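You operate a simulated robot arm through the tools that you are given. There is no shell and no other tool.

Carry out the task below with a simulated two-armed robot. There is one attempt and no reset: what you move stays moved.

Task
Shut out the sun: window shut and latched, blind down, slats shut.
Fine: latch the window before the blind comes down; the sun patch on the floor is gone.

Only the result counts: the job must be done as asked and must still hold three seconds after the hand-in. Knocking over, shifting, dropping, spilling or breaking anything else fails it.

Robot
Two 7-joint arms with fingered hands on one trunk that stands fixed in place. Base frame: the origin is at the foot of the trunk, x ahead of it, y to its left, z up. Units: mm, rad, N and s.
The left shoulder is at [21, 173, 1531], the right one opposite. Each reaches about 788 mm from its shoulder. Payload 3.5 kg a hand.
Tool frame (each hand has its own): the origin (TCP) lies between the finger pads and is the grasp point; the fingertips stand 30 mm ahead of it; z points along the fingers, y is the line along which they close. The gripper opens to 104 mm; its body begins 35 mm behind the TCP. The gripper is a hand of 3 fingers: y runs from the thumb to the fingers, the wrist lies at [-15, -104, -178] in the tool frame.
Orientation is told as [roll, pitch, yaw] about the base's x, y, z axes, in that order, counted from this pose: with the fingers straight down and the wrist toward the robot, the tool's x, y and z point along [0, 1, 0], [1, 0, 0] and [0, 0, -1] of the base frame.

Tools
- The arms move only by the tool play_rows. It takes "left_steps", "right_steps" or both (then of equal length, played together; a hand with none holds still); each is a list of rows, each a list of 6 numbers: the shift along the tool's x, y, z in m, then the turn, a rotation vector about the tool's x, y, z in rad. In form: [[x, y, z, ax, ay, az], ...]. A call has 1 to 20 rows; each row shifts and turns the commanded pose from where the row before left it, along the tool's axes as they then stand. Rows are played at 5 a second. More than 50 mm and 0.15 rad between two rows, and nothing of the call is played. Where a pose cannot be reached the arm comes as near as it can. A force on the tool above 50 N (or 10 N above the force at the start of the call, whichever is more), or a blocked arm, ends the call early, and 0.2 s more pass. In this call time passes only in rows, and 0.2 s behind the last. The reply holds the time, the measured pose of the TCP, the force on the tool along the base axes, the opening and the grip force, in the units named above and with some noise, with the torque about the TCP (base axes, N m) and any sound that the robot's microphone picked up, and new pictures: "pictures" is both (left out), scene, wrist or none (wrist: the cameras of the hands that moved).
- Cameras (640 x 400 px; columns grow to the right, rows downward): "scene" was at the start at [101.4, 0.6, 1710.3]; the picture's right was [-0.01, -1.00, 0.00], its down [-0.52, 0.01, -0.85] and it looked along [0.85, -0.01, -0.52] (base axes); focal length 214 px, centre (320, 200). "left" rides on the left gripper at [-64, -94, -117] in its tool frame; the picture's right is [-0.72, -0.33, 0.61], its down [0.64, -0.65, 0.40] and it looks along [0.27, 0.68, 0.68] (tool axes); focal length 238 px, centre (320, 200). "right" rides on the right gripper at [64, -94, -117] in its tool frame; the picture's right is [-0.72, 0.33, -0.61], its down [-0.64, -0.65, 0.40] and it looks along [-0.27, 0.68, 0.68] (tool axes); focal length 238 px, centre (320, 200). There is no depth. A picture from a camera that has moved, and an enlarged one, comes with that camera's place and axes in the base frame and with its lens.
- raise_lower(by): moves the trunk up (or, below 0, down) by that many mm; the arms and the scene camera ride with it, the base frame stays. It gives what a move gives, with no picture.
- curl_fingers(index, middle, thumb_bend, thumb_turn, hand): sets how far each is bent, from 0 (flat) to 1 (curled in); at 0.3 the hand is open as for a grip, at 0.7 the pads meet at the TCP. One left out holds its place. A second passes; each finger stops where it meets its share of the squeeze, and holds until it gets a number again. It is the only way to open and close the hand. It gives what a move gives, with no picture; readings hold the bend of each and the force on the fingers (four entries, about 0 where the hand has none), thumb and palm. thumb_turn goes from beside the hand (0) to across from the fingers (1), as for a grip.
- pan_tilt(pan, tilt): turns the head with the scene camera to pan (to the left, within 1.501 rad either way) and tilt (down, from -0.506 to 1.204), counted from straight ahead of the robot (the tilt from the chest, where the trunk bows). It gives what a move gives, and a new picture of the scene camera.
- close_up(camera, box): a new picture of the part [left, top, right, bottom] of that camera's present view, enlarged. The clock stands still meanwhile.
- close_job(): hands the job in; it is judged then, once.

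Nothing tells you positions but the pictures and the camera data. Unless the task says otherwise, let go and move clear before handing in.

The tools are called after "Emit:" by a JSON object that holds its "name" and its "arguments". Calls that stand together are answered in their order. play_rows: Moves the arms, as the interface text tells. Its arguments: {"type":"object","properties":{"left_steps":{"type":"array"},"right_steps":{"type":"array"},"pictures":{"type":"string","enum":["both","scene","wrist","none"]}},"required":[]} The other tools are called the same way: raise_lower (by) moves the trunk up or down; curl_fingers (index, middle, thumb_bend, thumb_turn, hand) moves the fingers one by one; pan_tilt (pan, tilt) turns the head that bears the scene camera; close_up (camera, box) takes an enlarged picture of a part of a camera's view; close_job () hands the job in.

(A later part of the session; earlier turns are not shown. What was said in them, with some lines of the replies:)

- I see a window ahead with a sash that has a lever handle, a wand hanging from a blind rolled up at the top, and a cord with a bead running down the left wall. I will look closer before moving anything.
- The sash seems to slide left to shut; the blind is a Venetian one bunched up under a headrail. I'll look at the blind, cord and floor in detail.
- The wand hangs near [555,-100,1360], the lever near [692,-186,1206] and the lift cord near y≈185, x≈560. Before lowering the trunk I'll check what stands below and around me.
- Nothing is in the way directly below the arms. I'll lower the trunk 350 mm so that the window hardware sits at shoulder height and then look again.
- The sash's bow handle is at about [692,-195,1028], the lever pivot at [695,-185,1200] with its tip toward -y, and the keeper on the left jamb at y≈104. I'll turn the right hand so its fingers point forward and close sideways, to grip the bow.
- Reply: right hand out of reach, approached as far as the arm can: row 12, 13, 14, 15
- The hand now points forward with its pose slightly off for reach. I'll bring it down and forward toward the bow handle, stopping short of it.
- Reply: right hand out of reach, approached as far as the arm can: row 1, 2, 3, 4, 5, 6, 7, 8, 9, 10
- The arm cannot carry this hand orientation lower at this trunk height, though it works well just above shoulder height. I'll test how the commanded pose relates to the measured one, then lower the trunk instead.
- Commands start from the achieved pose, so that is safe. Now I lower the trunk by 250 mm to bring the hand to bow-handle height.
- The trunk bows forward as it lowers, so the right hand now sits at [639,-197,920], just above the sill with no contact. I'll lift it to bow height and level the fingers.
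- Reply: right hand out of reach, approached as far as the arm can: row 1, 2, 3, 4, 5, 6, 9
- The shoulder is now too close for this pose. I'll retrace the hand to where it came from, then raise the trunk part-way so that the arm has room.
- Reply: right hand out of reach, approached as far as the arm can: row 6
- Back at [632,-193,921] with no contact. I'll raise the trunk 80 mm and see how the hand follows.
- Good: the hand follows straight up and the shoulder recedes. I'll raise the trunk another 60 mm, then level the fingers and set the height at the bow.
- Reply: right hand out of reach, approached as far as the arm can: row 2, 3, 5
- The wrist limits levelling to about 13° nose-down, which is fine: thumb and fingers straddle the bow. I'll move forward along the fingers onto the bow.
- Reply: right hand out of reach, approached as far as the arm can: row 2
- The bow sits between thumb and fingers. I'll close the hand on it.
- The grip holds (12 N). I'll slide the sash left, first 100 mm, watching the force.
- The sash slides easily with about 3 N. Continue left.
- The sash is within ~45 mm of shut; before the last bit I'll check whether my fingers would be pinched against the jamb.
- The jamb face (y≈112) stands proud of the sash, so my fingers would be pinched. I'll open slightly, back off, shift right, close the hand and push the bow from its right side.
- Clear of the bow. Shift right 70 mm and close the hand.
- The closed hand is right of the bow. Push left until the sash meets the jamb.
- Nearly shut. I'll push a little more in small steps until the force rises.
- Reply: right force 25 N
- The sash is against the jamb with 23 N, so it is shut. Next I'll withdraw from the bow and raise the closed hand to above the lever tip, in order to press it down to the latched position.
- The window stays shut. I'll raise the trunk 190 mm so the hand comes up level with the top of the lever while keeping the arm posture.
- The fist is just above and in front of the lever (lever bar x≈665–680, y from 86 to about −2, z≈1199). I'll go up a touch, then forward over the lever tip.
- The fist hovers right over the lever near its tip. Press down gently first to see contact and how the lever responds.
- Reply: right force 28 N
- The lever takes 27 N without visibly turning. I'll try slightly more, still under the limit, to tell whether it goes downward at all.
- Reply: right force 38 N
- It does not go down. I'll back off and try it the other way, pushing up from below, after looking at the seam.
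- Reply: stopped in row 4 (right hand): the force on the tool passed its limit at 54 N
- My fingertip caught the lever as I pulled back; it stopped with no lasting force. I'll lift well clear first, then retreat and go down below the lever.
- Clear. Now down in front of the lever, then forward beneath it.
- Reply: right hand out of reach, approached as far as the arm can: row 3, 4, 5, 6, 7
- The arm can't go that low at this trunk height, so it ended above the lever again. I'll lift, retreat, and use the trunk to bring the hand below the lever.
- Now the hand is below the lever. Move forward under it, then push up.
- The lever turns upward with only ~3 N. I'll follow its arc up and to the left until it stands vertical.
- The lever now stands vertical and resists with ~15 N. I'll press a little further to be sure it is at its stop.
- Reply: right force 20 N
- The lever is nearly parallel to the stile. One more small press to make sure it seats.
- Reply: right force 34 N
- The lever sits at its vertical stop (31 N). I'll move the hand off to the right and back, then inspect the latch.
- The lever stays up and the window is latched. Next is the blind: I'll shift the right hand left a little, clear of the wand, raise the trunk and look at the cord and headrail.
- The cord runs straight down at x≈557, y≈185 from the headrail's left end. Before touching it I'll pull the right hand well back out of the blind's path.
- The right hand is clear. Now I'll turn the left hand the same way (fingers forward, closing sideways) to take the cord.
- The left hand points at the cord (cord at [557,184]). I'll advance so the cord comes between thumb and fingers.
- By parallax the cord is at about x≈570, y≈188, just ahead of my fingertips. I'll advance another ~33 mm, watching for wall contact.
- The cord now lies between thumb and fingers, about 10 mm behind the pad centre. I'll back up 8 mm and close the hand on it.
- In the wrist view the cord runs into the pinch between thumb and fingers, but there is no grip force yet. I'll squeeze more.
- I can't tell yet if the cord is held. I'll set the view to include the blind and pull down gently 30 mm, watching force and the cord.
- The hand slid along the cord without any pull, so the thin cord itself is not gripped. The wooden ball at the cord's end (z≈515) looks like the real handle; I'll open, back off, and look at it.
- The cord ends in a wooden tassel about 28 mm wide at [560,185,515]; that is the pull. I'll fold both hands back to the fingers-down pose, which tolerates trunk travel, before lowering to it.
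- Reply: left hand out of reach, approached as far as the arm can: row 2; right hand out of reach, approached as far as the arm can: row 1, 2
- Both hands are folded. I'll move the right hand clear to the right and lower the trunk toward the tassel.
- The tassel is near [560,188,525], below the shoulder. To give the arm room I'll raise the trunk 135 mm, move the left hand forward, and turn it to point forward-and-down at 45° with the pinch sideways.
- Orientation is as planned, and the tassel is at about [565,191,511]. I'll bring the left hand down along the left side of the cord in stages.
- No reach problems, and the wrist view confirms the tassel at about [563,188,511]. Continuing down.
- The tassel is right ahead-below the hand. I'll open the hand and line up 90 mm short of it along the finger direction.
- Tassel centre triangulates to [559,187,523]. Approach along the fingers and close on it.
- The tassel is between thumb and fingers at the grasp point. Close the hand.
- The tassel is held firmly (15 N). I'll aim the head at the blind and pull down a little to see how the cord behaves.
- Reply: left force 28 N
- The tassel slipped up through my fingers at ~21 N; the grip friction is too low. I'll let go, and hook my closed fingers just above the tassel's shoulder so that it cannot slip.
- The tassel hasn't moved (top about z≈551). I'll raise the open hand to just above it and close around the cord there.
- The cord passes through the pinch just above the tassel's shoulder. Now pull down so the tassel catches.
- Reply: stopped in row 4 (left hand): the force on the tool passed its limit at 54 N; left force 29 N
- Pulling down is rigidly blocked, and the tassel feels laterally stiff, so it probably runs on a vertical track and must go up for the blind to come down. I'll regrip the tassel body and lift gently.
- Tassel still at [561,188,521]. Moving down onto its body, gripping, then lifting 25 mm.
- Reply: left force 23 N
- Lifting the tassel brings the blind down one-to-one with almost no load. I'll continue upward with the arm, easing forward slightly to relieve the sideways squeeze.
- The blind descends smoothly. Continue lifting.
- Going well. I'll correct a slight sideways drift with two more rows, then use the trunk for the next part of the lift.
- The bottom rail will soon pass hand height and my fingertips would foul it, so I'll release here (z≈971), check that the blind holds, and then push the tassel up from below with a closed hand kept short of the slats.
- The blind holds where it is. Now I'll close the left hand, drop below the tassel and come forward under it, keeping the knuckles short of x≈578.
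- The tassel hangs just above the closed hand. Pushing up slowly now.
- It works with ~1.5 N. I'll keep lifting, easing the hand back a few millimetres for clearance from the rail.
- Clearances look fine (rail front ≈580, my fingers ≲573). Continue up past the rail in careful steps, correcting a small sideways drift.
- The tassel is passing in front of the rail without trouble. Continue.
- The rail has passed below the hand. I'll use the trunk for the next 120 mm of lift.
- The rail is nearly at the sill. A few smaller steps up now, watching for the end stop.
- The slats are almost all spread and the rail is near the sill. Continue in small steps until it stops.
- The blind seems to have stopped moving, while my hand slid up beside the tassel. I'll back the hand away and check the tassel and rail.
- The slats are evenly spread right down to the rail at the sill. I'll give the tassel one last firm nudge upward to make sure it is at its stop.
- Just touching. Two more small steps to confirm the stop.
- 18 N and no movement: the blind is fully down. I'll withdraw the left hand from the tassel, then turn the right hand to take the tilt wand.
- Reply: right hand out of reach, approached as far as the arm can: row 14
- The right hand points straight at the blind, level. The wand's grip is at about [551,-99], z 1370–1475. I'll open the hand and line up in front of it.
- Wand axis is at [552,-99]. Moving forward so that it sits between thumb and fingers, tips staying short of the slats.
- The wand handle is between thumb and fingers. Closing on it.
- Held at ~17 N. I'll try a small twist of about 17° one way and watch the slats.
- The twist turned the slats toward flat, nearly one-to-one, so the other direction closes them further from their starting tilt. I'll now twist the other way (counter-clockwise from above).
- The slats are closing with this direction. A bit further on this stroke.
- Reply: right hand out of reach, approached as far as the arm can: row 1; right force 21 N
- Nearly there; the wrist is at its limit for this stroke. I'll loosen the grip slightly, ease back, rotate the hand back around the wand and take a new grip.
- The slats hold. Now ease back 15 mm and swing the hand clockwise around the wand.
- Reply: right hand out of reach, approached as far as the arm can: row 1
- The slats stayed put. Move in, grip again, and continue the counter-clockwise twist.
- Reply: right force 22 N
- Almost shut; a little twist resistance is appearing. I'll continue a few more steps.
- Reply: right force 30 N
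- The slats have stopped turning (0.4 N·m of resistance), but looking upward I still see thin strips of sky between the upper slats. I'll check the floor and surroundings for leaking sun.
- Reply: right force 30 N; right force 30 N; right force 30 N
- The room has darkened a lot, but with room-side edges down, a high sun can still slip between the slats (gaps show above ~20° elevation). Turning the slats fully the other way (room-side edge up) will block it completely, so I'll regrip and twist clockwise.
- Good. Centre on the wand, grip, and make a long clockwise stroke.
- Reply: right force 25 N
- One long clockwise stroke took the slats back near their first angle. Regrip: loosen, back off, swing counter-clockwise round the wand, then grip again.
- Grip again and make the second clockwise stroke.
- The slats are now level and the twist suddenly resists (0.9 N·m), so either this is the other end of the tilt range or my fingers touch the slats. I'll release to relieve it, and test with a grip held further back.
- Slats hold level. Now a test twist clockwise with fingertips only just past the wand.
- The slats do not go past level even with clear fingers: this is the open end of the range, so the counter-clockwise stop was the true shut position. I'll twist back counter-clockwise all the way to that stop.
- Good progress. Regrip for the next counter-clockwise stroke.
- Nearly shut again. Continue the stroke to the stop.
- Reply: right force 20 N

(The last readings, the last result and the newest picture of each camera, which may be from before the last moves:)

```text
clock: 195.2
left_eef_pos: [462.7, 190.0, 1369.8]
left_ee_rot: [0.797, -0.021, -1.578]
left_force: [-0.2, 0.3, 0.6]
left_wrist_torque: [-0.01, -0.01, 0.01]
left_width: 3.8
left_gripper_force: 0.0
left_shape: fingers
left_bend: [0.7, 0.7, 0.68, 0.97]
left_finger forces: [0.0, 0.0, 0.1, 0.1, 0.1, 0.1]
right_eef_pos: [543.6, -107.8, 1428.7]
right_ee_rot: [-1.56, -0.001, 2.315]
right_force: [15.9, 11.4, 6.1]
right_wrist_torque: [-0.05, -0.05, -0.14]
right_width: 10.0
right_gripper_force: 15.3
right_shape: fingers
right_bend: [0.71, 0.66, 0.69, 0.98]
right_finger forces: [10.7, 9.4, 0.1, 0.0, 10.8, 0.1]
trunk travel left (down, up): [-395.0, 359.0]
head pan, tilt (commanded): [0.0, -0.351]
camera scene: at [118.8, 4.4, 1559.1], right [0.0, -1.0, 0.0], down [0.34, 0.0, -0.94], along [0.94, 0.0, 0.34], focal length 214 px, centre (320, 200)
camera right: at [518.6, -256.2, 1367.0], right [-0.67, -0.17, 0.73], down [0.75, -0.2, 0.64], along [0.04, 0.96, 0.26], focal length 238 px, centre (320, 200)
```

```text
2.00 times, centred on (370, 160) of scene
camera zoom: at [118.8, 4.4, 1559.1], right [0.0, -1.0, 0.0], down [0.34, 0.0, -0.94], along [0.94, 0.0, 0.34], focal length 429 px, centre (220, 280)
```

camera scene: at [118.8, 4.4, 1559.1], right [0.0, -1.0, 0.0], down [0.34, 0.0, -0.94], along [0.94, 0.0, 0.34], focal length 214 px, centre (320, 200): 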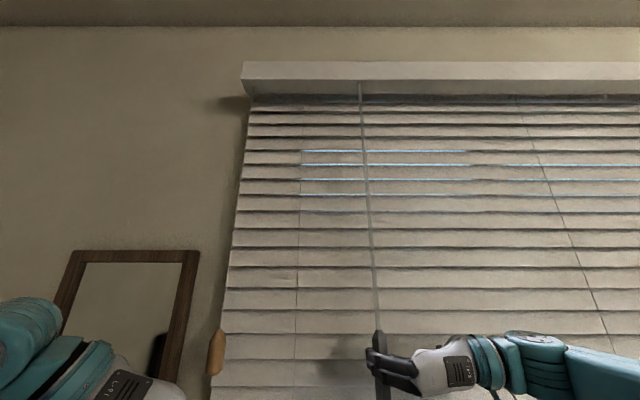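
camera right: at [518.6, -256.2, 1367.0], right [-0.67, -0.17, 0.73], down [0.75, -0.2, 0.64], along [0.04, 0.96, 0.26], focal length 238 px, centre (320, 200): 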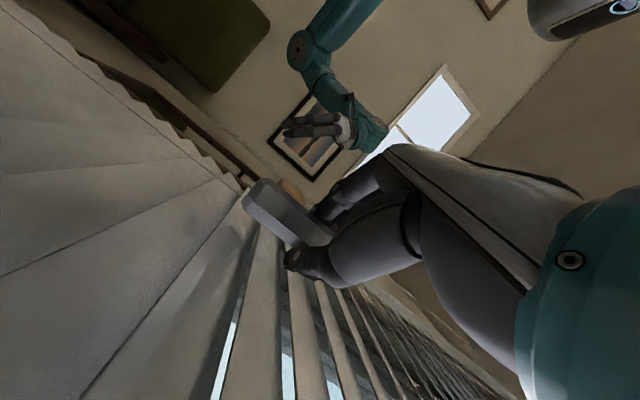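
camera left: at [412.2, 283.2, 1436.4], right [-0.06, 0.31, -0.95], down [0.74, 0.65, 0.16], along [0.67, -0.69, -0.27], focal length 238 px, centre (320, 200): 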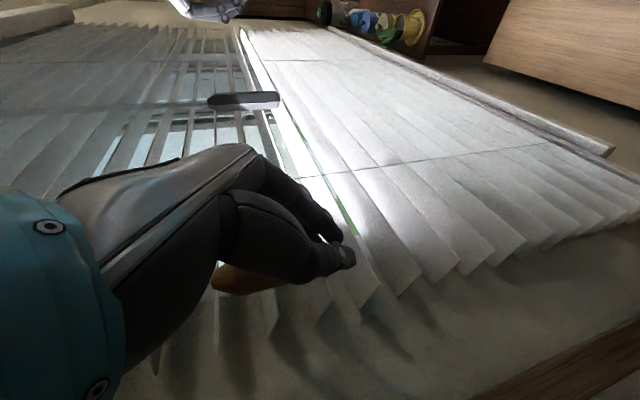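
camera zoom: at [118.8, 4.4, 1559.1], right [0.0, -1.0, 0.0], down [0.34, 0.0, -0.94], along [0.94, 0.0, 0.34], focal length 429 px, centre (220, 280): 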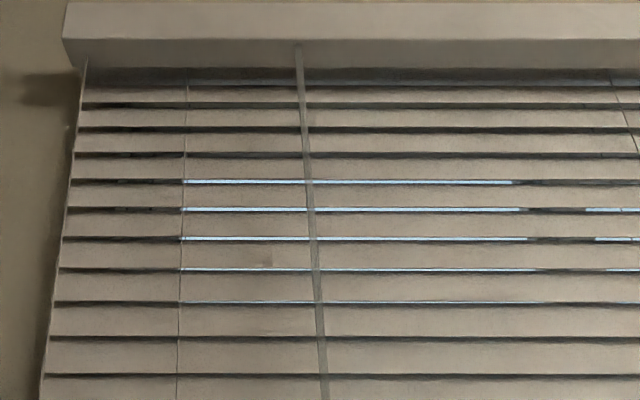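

Very close to the stop; there is still a bit of twist to take up. One more short regrip to seat it firmly.

Emit:
{"name": "curl_fingers", "arguments": {"hand": "right", "index": 0.55, "middle": 0.55, "thumb_bend": 0.54}}

Emit:
{"name": "play_rows", "arguments": {"right_steps": [[0, 0, -0.014, 0, 0, 0], [0, 0.0036, 0.0002, 0.14, 0, 0], [0, 0.0036, 0.0002, 0.14, 0, 0], [0, 0.0036, 0.0002, 0.14, 0, 0], [0, 0.0036, 0.0002, 0.14, 0, 0], [0, 0.0036, 0.0002, 0.14, 0, 0], [0, 0, 0.011, 0, 0, 0]], "pictures": "none"}}

Emit:
{"name": "curl_fingers", "arguments": {"hand": "right", "index": 0.75, "middle": 0.75, "thumb_bend": 0.75}}

Emit:
{"name": "play_rows", "arguments": {"right_steps": [[0, -0.0013, 0, -0.1, 0, 0], [0, -0.0013, 0, -0.1, 0, 0], [0, -0.0013, 0, -0.1, 0, 0]]}}

Emit:
{"name": "close_up", "arguments": {"camera": "scene", "box": [220, 60, 520, 260]}}

```text
clock: 196.2
left_eef_pos: [460.5, 187.3, 1370.8]
left_ee_rot: [0.799, -0.021, -1.578]
left_force: [1.0, -0.6, 0.3]
left_wrist_torque: [0.0, 0.01, 0.0]
left_width: 3.8
left_gripper_force: 0.0
left_shape: fingers
left_bend: [0.7, 0.7, 0.68, 0.97]
left_finger forces: [0.0, 0.0, 0.0, 0.0, 0.0, 0.0]
right_eef_pos: [539.8, -109.4, 1430.7]
right_ee_rot: [-1.562, -0.004, 2.315]
right_force: [-0.5, -0.2, -0.8]
right_wrist_torque: [0.05, 0.01, 0.0]
right_width: 39.8
right_gripper_force: 0.0
right_shape: fingers
right_bend: [0.55, 0.55, 0.54, 0.98]
right_finger forces: [0.0, 0.0, 0.0, 0.0, 0.1, 0.0]
trunk travel left (down, up): [-395.0, 359.0]
head pan, tilt (commanded): [0.0, -0.351]
```

```text
clock: 197.8
left_eef_pos: [460.9, 185.9, 1370.8]
left_ee_rot: [0.799, -0.018, -1.576]
left_force: [0.0, -0.5, -0.3]
left_wrist_torque: [0.01, 0.05, 0.02]
left_width: 3.7
left_gripper_force: 0.0
left_shape: fingers
left_bend: [0.7, 0.7, 0.68, 0.97]
left_finger forces: [0.0, 0.0, 0.0, 0.1, 0.0, 0.0]
right_eef_pos: [534.2, -102.7, 1429.5]
right_ee_rot: [-1.57, 0.003, 1.615]
right_force: [0.2, 0.0, 0.4]
right_wrist_torque: [0.01, 0.04, 0.03]
right_width: 40.2
right_gripper_force: 0.0
right_shape: fingers
right_bend: [0.55, 0.55, 0.54, 0.98]
right_finger forces: [0.1, 0.1, 0.0, 0.0, 0.1, 0.0]
trunk travel left (down, up): [-395.0, 359.0]
head pan, tilt (commanded): [0.0, -0.351]
```

```text
clock: 198.8
left_eef_pos: [461.0, 189.2, 1368.9]
left_ee_rot: [0.799, -0.022, -1.579]
left_force: [1.0, 0.2, -0.3]
left_wrist_torque: [-0.03, 0.02, 0.02]
left_width: 3.7
left_gripper_force: 0.1
left_shape: fingers
left_bend: [0.7, 0.7, 0.68, 0.97]
left_finger forces: [0.0, 0.1, 0.1, 0.1, 0.0, 0.1]
right_eef_pos: [533.9, -101.6, 1429.2]
right_ee_rot: [-1.57, 0.005, 1.615]
right_force: [5.9, 7.6, 2.8]
right_wrist_torque: [-0.1, -0.01, -0.01]
right_width: 16.2
right_gripper_force: 15.7
right_shape: fingers
right_bend: [0.61, 0.64, 0.67, 0.97]
right_finger forces: [10.3, 9.7, 0.0, 0.0, 11.1, 0.0]
trunk travel left (down, up): [-395.0, 359.0]
head pan, tilt (commanded): [0.0, -0.351]
```

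```text
clock: 199.6
left_eef_pos: [462.9, 190.0, 1368.6]
left_ee_rot: [0.798, -0.02, -1.578]
left_force: [-0.5, -0.3, 0.7]
left_wrist_torque: [0.0, 0.0, -0.01]
left_width: 3.9
left_gripper_force: 0.1
left_shape: fingers
left_bend: [0.7, 0.7, 0.68, 0.97]
left_finger forces: [0.0, 0.0, 0.0, 0.0, 0.0, 0.0]
right_eef_pos: [537.3, -107.4, 1428.9]
right_ee_rot: [-1.569, 0.004, 1.913]
right_force: [15.8, 5.5, 4.1]
right_wrist_torque: [-0.05, -0.05, -0.2]
right_width: 15.3
right_gripper_force: 16.8
right_shape: fingers
right_bend: [0.61, 0.65, 0.67, 0.97]
right_finger forces: [9.9, 12.0, 0.0, 0.0, 11.1, 0.1]
trunk travel left (down, up): [-395.0, 359.0]
head pan, tilt (commanded): [0.0, -0.351]
camera scene: at [118.7, 3.1, 1559.2], right [0.0, -1.0, 0.0], down [0.34, 0.0, -0.94], along [0.94, 0.0, 0.34], focal length 214 px, centre (320, 200)
camera right: at [457.8, -233.8, 1365.9], right [-0.69, 0.1, 0.72], down [0.6, -0.48, 0.64], along [0.41, 0.87, 0.26], focal length 238 px, centre (320, 200)
```

scene: 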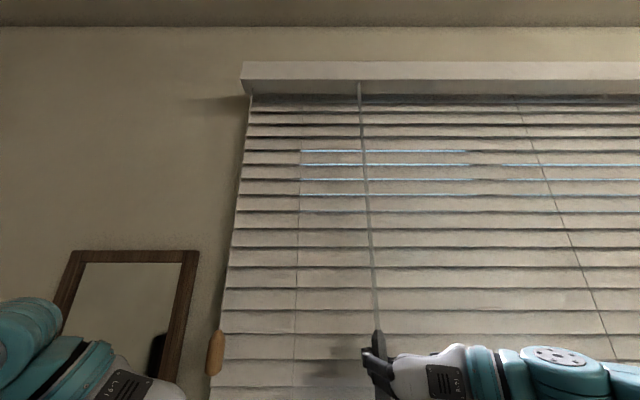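
right: 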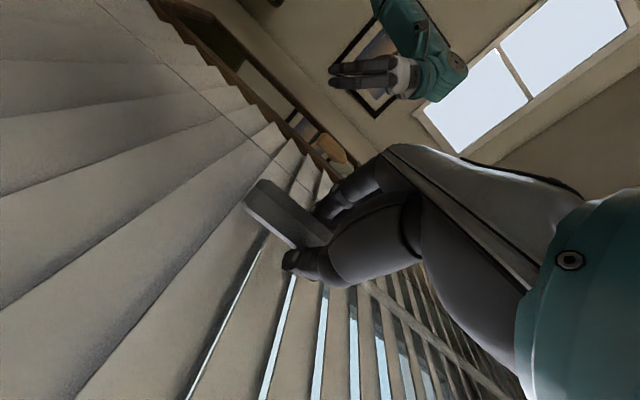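

```text
2.00 times, centred on (370, 160) of scene
camera zoom: at [118.7, 3.1, 1559.2], right [0.0, -1.0, 0.0], down [0.34, 0.0, -0.94], along [0.94, 0.0, 0.34], focal length 429 px, centre (220, 280)
```

zoom: 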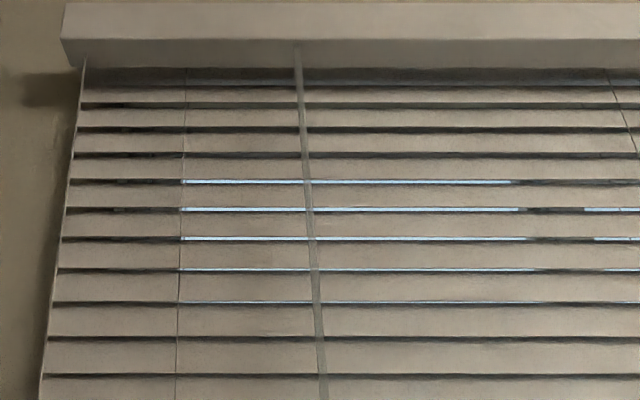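

Torque is building while the slats stay put. Two more small steps to make sure it is hard against its stop.

Emit:
{"name": "play_rows", "arguments": {"right_steps": [[0, -0.0013, 0, -0.1, 0, 0], [0, -0.0013, 0, -0.1, 0, 0], [0, -0.0013, 0, -0.08, 0, 0]], "pictures": "none"}}

Emit:
{"name": "close_up", "arguments": {"camera": "scene", "box": [220, 60, 520, 260]}}

```text
clock: 200.4
left_eef_pos: [462.3, 188.0, 1369.9]
left_ee_rot: [0.798, -0.022, -1.578]
left_force: [-0.5, -0.2, 0.0]
left_wrist_torque: [-0.04, 0.0, -0.01]
left_width: 3.7
left_gripper_force: 0.2
left_shape: fingers
left_bend: [0.7, 0.7, 0.68, 0.97]
left_finger forces: [0.0, 0.0, 0.0, 0.0, 0.1, 0.1]
right_eef_pos: [538.6, -108.6, 1427.9]
right_ee_rot: [-1.566, 0.0, 2.194]
right_force: [15.0, 6.2, 1.1]
right_wrist_torque: [-0.11, -0.05, -0.25]
right_width: 13.8
right_gripper_force: 14.4
right_shape: fingers
right_bend: [0.63, 0.65, 0.67, 0.97]
right_finger forces: [8.6, 8.8, 0.0, 0.0, 11.9, 0.0]
trunk travel left (down, up): [-395.0, 359.0]
head pan, tilt (commanded): [0.0, -0.351]
```

```text
2.00 times, centred on (370, 160) of scene
camera zoom: at [118.9, 3.1, 1559.1], right [0.0, -1.0, 0.0], down [0.34, 0.0, -0.94], along [0.94, 0.0, 0.34], focal length 429 px, centre (220, 280)
```

zoom: 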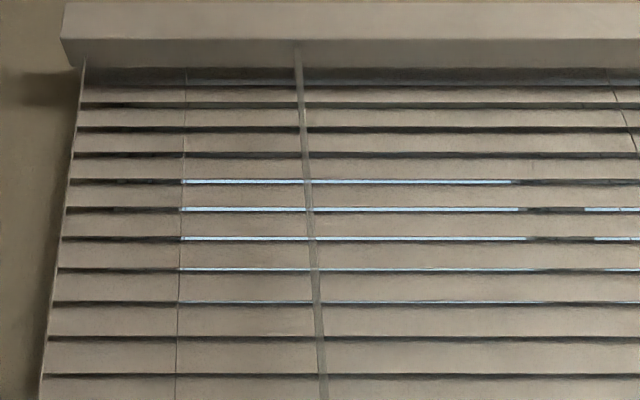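

No further movement: the slats are at their shut stop. I'll release the wand and withdraw the right hand.

Emit:
{"name": "curl_fingers", "arguments": {"hand": "right", "index": 0.52, "middle": 0.52, "thumb_bend": 0.52}}

Emit:
{"name": "play_rows", "arguments": {"right_steps": [[0, 0, -0.012, 0, 0, 0], [0, 0, -0.015, 0, 0, 0], [0, 0, -0.015, 0, 0, 0], [0, 0, -0.02, 0, 0, 0], [0, 0, -0.02, 0, 0, 0]]}}

Emit:
{"name": "close_up", "arguments": {"camera": "scene", "box": [220, 60, 520, 260]}}

```text
clock: 201.4
left_eef_pos: [460.3, 187.8, 1370.1]
left_ee_rot: [0.8, -0.022, -1.579]
left_force: [1.6, -0.5, -0.1]
left_wrist_torque: [-0.03, 0.0, 0.03]
left_width: 4.1
left_gripper_force: 0.1
left_shape: fingers
left_bend: [0.7, 0.7, 0.68, 0.97]
left_finger forces: [0.0, 0.0, 0.0, 0.0, 0.0, 0.1]
right_eef_pos: [536.3, -110.9, 1430.5]
right_ee_rot: [-1.567, 0.0, 2.196]
right_force: [-0.3, 0.3, -0.3]
right_wrist_torque: [0.05, -0.01, -0.01]
right_width: 46.3
right_gripper_force: 0.0
right_shape: fingers
right_bend: [0.52, 0.52, 0.52, 0.97]
right_finger forces: [0.0, 0.0, 0.0, 0.0, 0.0, 0.1]
trunk travel left (down, up): [-395.0, 359.0]
head pan, tilt (commanded): [0.0, -0.351]
```

```text
clock: 202.6
left_eef_pos: [459.2, 187.2, 1369.3]
left_ee_rot: [0.802, -0.019, -1.576]
left_force: [0.4, 0.5, -0.2]
left_wrist_torque: [-0.03, 0.0, 0.0]
left_width: 3.9
left_gripper_force: 0.0
left_shape: fingers
left_bend: [0.7, 0.7, 0.68, 0.97]
left_finger forces: [0.0, 0.1, 0.0, 0.0, 0.0, 0.1]
right_eef_pos: [467.5, -158.0, 1429.3]
right_ee_rot: [-1.57, 0.001, 2.197]
right_force: [0.2, -1.0, 0.0]
right_wrist_torque: [-0.02, -0.01, 0.01]
right_width: 46.5
right_gripper_force: 0.2
right_shape: fingers
right_bend: [0.52, 0.52, 0.52, 0.97]
right_finger forces: [0.0, 0.0, 0.0, 0.0, 0.0, 0.0]
trunk travel left (down, up): [-395.0, 359.0]
head pan, tilt (commanded): [0.0, -0.351]
camera scene: at [115.1, 1.3, 1559.5], right [0.0, -1.0, 0.0], down [0.34, 0.0, -0.94], along [0.94, 0.0, 0.34], focal length 214 px, centre (320, 200)
camera right: at [427.2, -302.2, 1367.2], right [-0.69, -0.09, 0.72], down [0.71, -0.29, 0.64], along [0.15, 0.95, 0.27], focal length 238 px, centre (320, 200)
```

scene: 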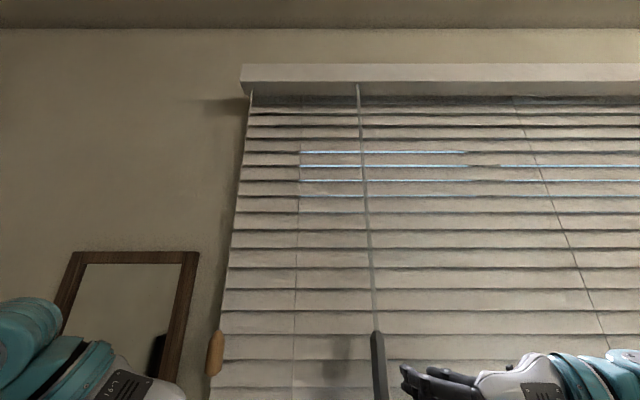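
right: 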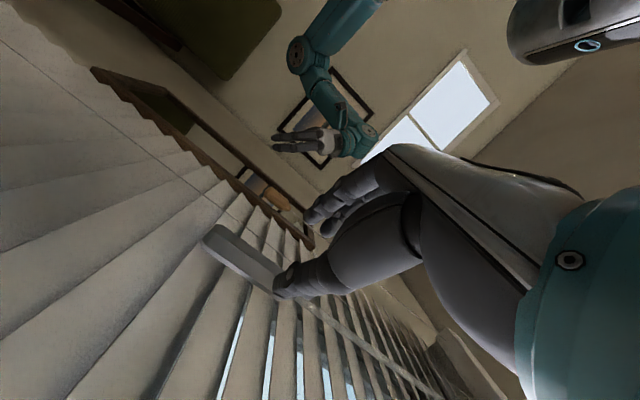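

```text
2.00 times, centred on (370, 160) of scene
camera zoom: at [115.1, 1.3, 1559.5], right [0.0, -1.0, 0.0], down [0.34, 0.0, -0.94], along [0.94, 0.0, 0.34], focal length 429 px, centre (220, 280)
```

zoom: 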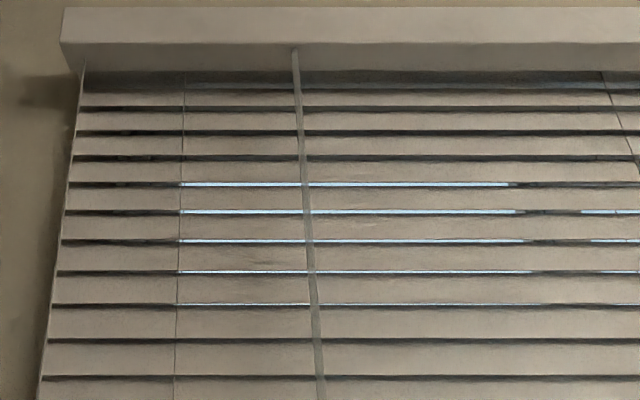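

The slats hold shut with the hand off. Now I'll look over the floor for any remaining sun patch.

Emit:
{"name": "pan_tilt", "arguments": {"pan": -1.1, "tilt": 0.8}}

Emit:
{"name": "pan_tilt", "arguments": {"pan": 0.3, "tilt": 0.9}}

Emit:
{"name": "pan_tilt", "arguments": {"pan": 1.3, "tilt": 0.8}}

Emit:
{"name": "pan_tilt", "arguments": {"pan": -1.5, "tilt": 0.5}}

```text
clock: 203.9
left_eef_pos: [460.6, 187.8, 1369.7]
left_ee_rot: [0.8, -0.021, -1.578]
left_force: [0.6, -0.9, 0.4]
left_wrist_torque: [-0.03, -0.02, -0.02]
left_width: 3.8
left_gripper_force: 0.1
left_shape: fingers
left_bend: [0.7, 0.7, 0.68, 0.97]
left_finger forces: [0.0, 0.1, 0.0, 0.1, 0.0, 0.0]
right_eef_pos: [468.2, -157.6, 1429.6]
right_ee_rot: [-1.57, 0.002, 2.196]
right_force: [-0.3, 0.0, 0.1]
right_wrist_torque: [0.02, -0.02, 0.05]
right_width: 46.3
right_gripper_force: 0.1
right_shape: fingers
right_bend: [0.52, 0.52, 0.52, 0.97]
right_finger forces: [0.0, 0.1, 0.0, 0.0, 0.1, 0.1]
trunk travel left (down, up): [-395.0, 359.0]
head pan, tilt (commanded): [-1.1, 0.799]
camera scene: at [76.4, -70.4, 1458.0], right [-0.89, -0.46, 0.0], down [-0.33, 0.64, -0.7], along [0.32, -0.62, -0.72], focal length 214 px, centre (320, 200)
```

scene: 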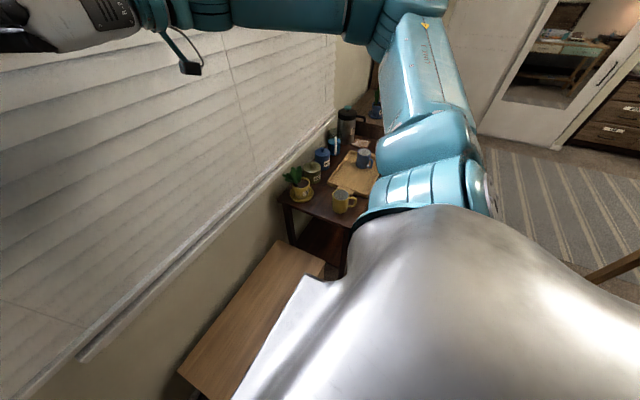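

```text
clock: 205.5
left_eef_pos: [460.2, 187.5, 1370.8]
left_ee_rot: [0.8, -0.021, -1.578]
left_force: [0.1, -0.1, -0.2]
left_wrist_torque: [0.01, 0.02, 0.0]
left_width: 3.6
left_gripper_force: 0.2
left_shape: fingers
left_bend: [0.7, 0.7, 0.68, 0.97]
left_finger forces: [0.1, 0.1, 0.1, 0.0, 0.1, 0.0]
right_eef_pos: [468.7, -157.9, 1430.3]
right_ee_rot: [-1.569, 0.002, 2.196]
right_force: [-0.3, 1.2, -0.5]
right_wrist_torque: [-0.01, 0.02, -0.01]
right_width: 46.1
right_gripper_force: 0.1
right_shape: fingers
right_bend: [0.52, 0.52, 0.52, 0.97]
right_finger forces: [0.1, 0.1, 0.1, 0.1, 0.1, 0.0]
trunk travel left (down, up): [-395.0, 359.0]
head pan, tilt (commanded): [0.3, 0.901]
camera scene: at [111.8, 23.8, 1450.0], right [0.3, -0.96, 0.0], down [-0.75, -0.23, -0.62], along [0.59, 0.18, -0.78], focal length 214 px, centre (320, 200)
```

scene: 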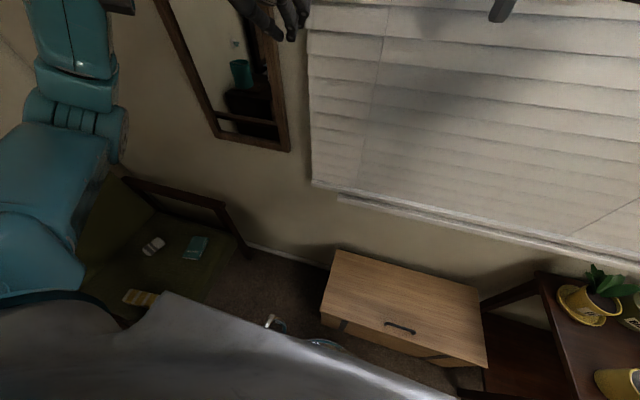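

```text
clock: 206.7
left_eef_pos: [460.8, 187.3, 1369.9]
left_ee_rot: [0.799, -0.02, -1.579]
left_force: [0.2, -0.1, -0.2]
left_wrist_torque: [0.02, -0.01, 0.01]
left_width: 3.7
left_gripper_force: 0.1
left_shape: fingers
left_bend: [0.7, 0.7, 0.68, 0.97]
left_finger forces: [0.1, 0.0, 0.0, 0.0, 0.0, 0.0]
right_eef_pos: [469.9, -158.3, 1431.1]
right_ee_rot: [-1.569, 0.002, 2.196]
right_force: [0.4, 0.6, -0.2]
right_wrist_torque: [0.0, -0.03, 0.02]
right_width: 46.3
right_gripper_force: 0.1
right_shape: fingers
right_bend: [0.52, 0.52, 0.52, 0.97]
right_finger forces: [0.0, 0.0, 0.0, 0.0, 0.1, 0.0]
trunk travel left (down, up): [-395.0, 359.0]
head pan, tilt (commanded): [1.3, 0.799]
camera scene: at [61.3, 79.2, 1457.9], right [0.96, -0.27, 0.0], down [-0.19, -0.69, -0.7], along [0.19, 0.67, -0.72], focal length 214 px, centre (320, 200)
```

scene: 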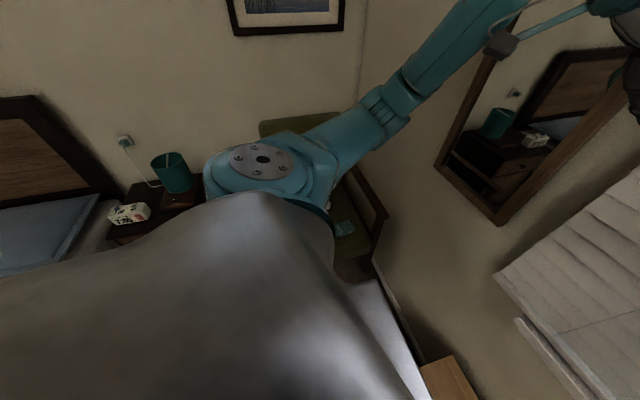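

```text
clock: 209.2
left_eef_pos: [460.2, 189.0, 1370.1]
left_ee_rot: [0.799, -0.021, -1.577]
left_force: [-0.7, -0.1, 0.6]
left_wrist_torque: [0.0, 0.01, 0.02]
left_width: 3.8
left_gripper_force: 0.1
left_shape: fingers
left_bend: [0.7, 0.7, 0.68, 0.97]
left_finger forces: [0.1, 0.0, 0.0, 0.0, 0.1, 0.1]
right_eef_pos: [468.6, -157.8, 1430.6]
right_ee_rot: [-1.568, 0.001, 2.196]
right_force: [-0.3, -0.9, 0.1]
right_wrist_torque: [0.0, -0.02, 0.0]
right_width: 46.1
right_gripper_force: 0.1
right_shape: fingers
right_bend: [0.52, 0.52, 0.52, 0.97]
right_finger forces: [0.1, 0.0, 0.1, 0.0, 0.1, 0.0]
trunk travel left (down, up): [-395.0, 359.0]
head pan, tilt (commanded): [-1.499, 0.499]
camera scene: at [46.3, -89.2, 1483.9], right [-1.0, -0.07, 0.0], down [-0.03, 0.48, -0.88], along [0.06, -0.88, -0.48], focal length 214 px, centre (320, 200)
```

scene: 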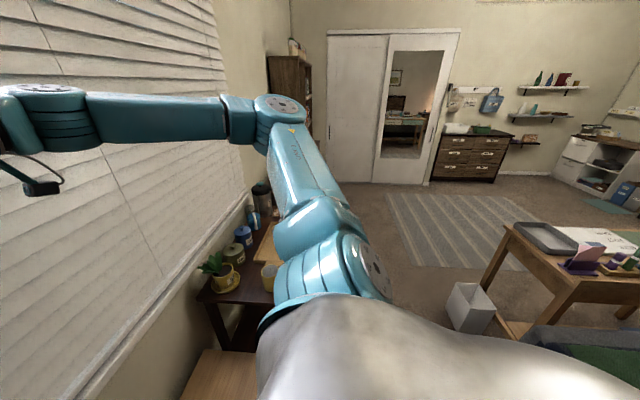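

No sun patch is visible anywhere on the floor: the window is shut with its lever at the latched stop, the blind is down to the sill, and the slats are at their shut stop. Both hands are clear and nothing else was moved, so I'm handing in.

Emit:
{"name": "close_job", "arguments": {}}

```text
The job is handed in.
```

The job is handed in. The window is shut and its lever is turned to the stop, the blind is down, and the slats are turned to the limit of their shut side.

- **Window:** I slid the sash left until it met the frame, then turned the lever up to vertical before lowering the blind. I heard no click and did not pull on the sash to test the latch. The blind now hides it, so I am judging by the lever sitting at its stop.
- **Blind:** I raised the cord's wooden tassel until it would go no further, which brought the bottom rail down to the sill.
- **Slats:** They only turn from level to shut one way, room-side edge down. At full stop, thin strips of sky still show between the upper slats when looking up. They stayed shut after I let go of the wand.
- **Sun patch:** I saw none on the parts of the floor I could view. I could not see directly behind the robot, and a high sun could still pass through the thin strips.

Partway through, one of my fingers caught on the window lever and the force briefly reached about 54 N. I saw no damage and the lever turned normally afterwards. Nothing else in the room was knocked or moved as far as I could see.
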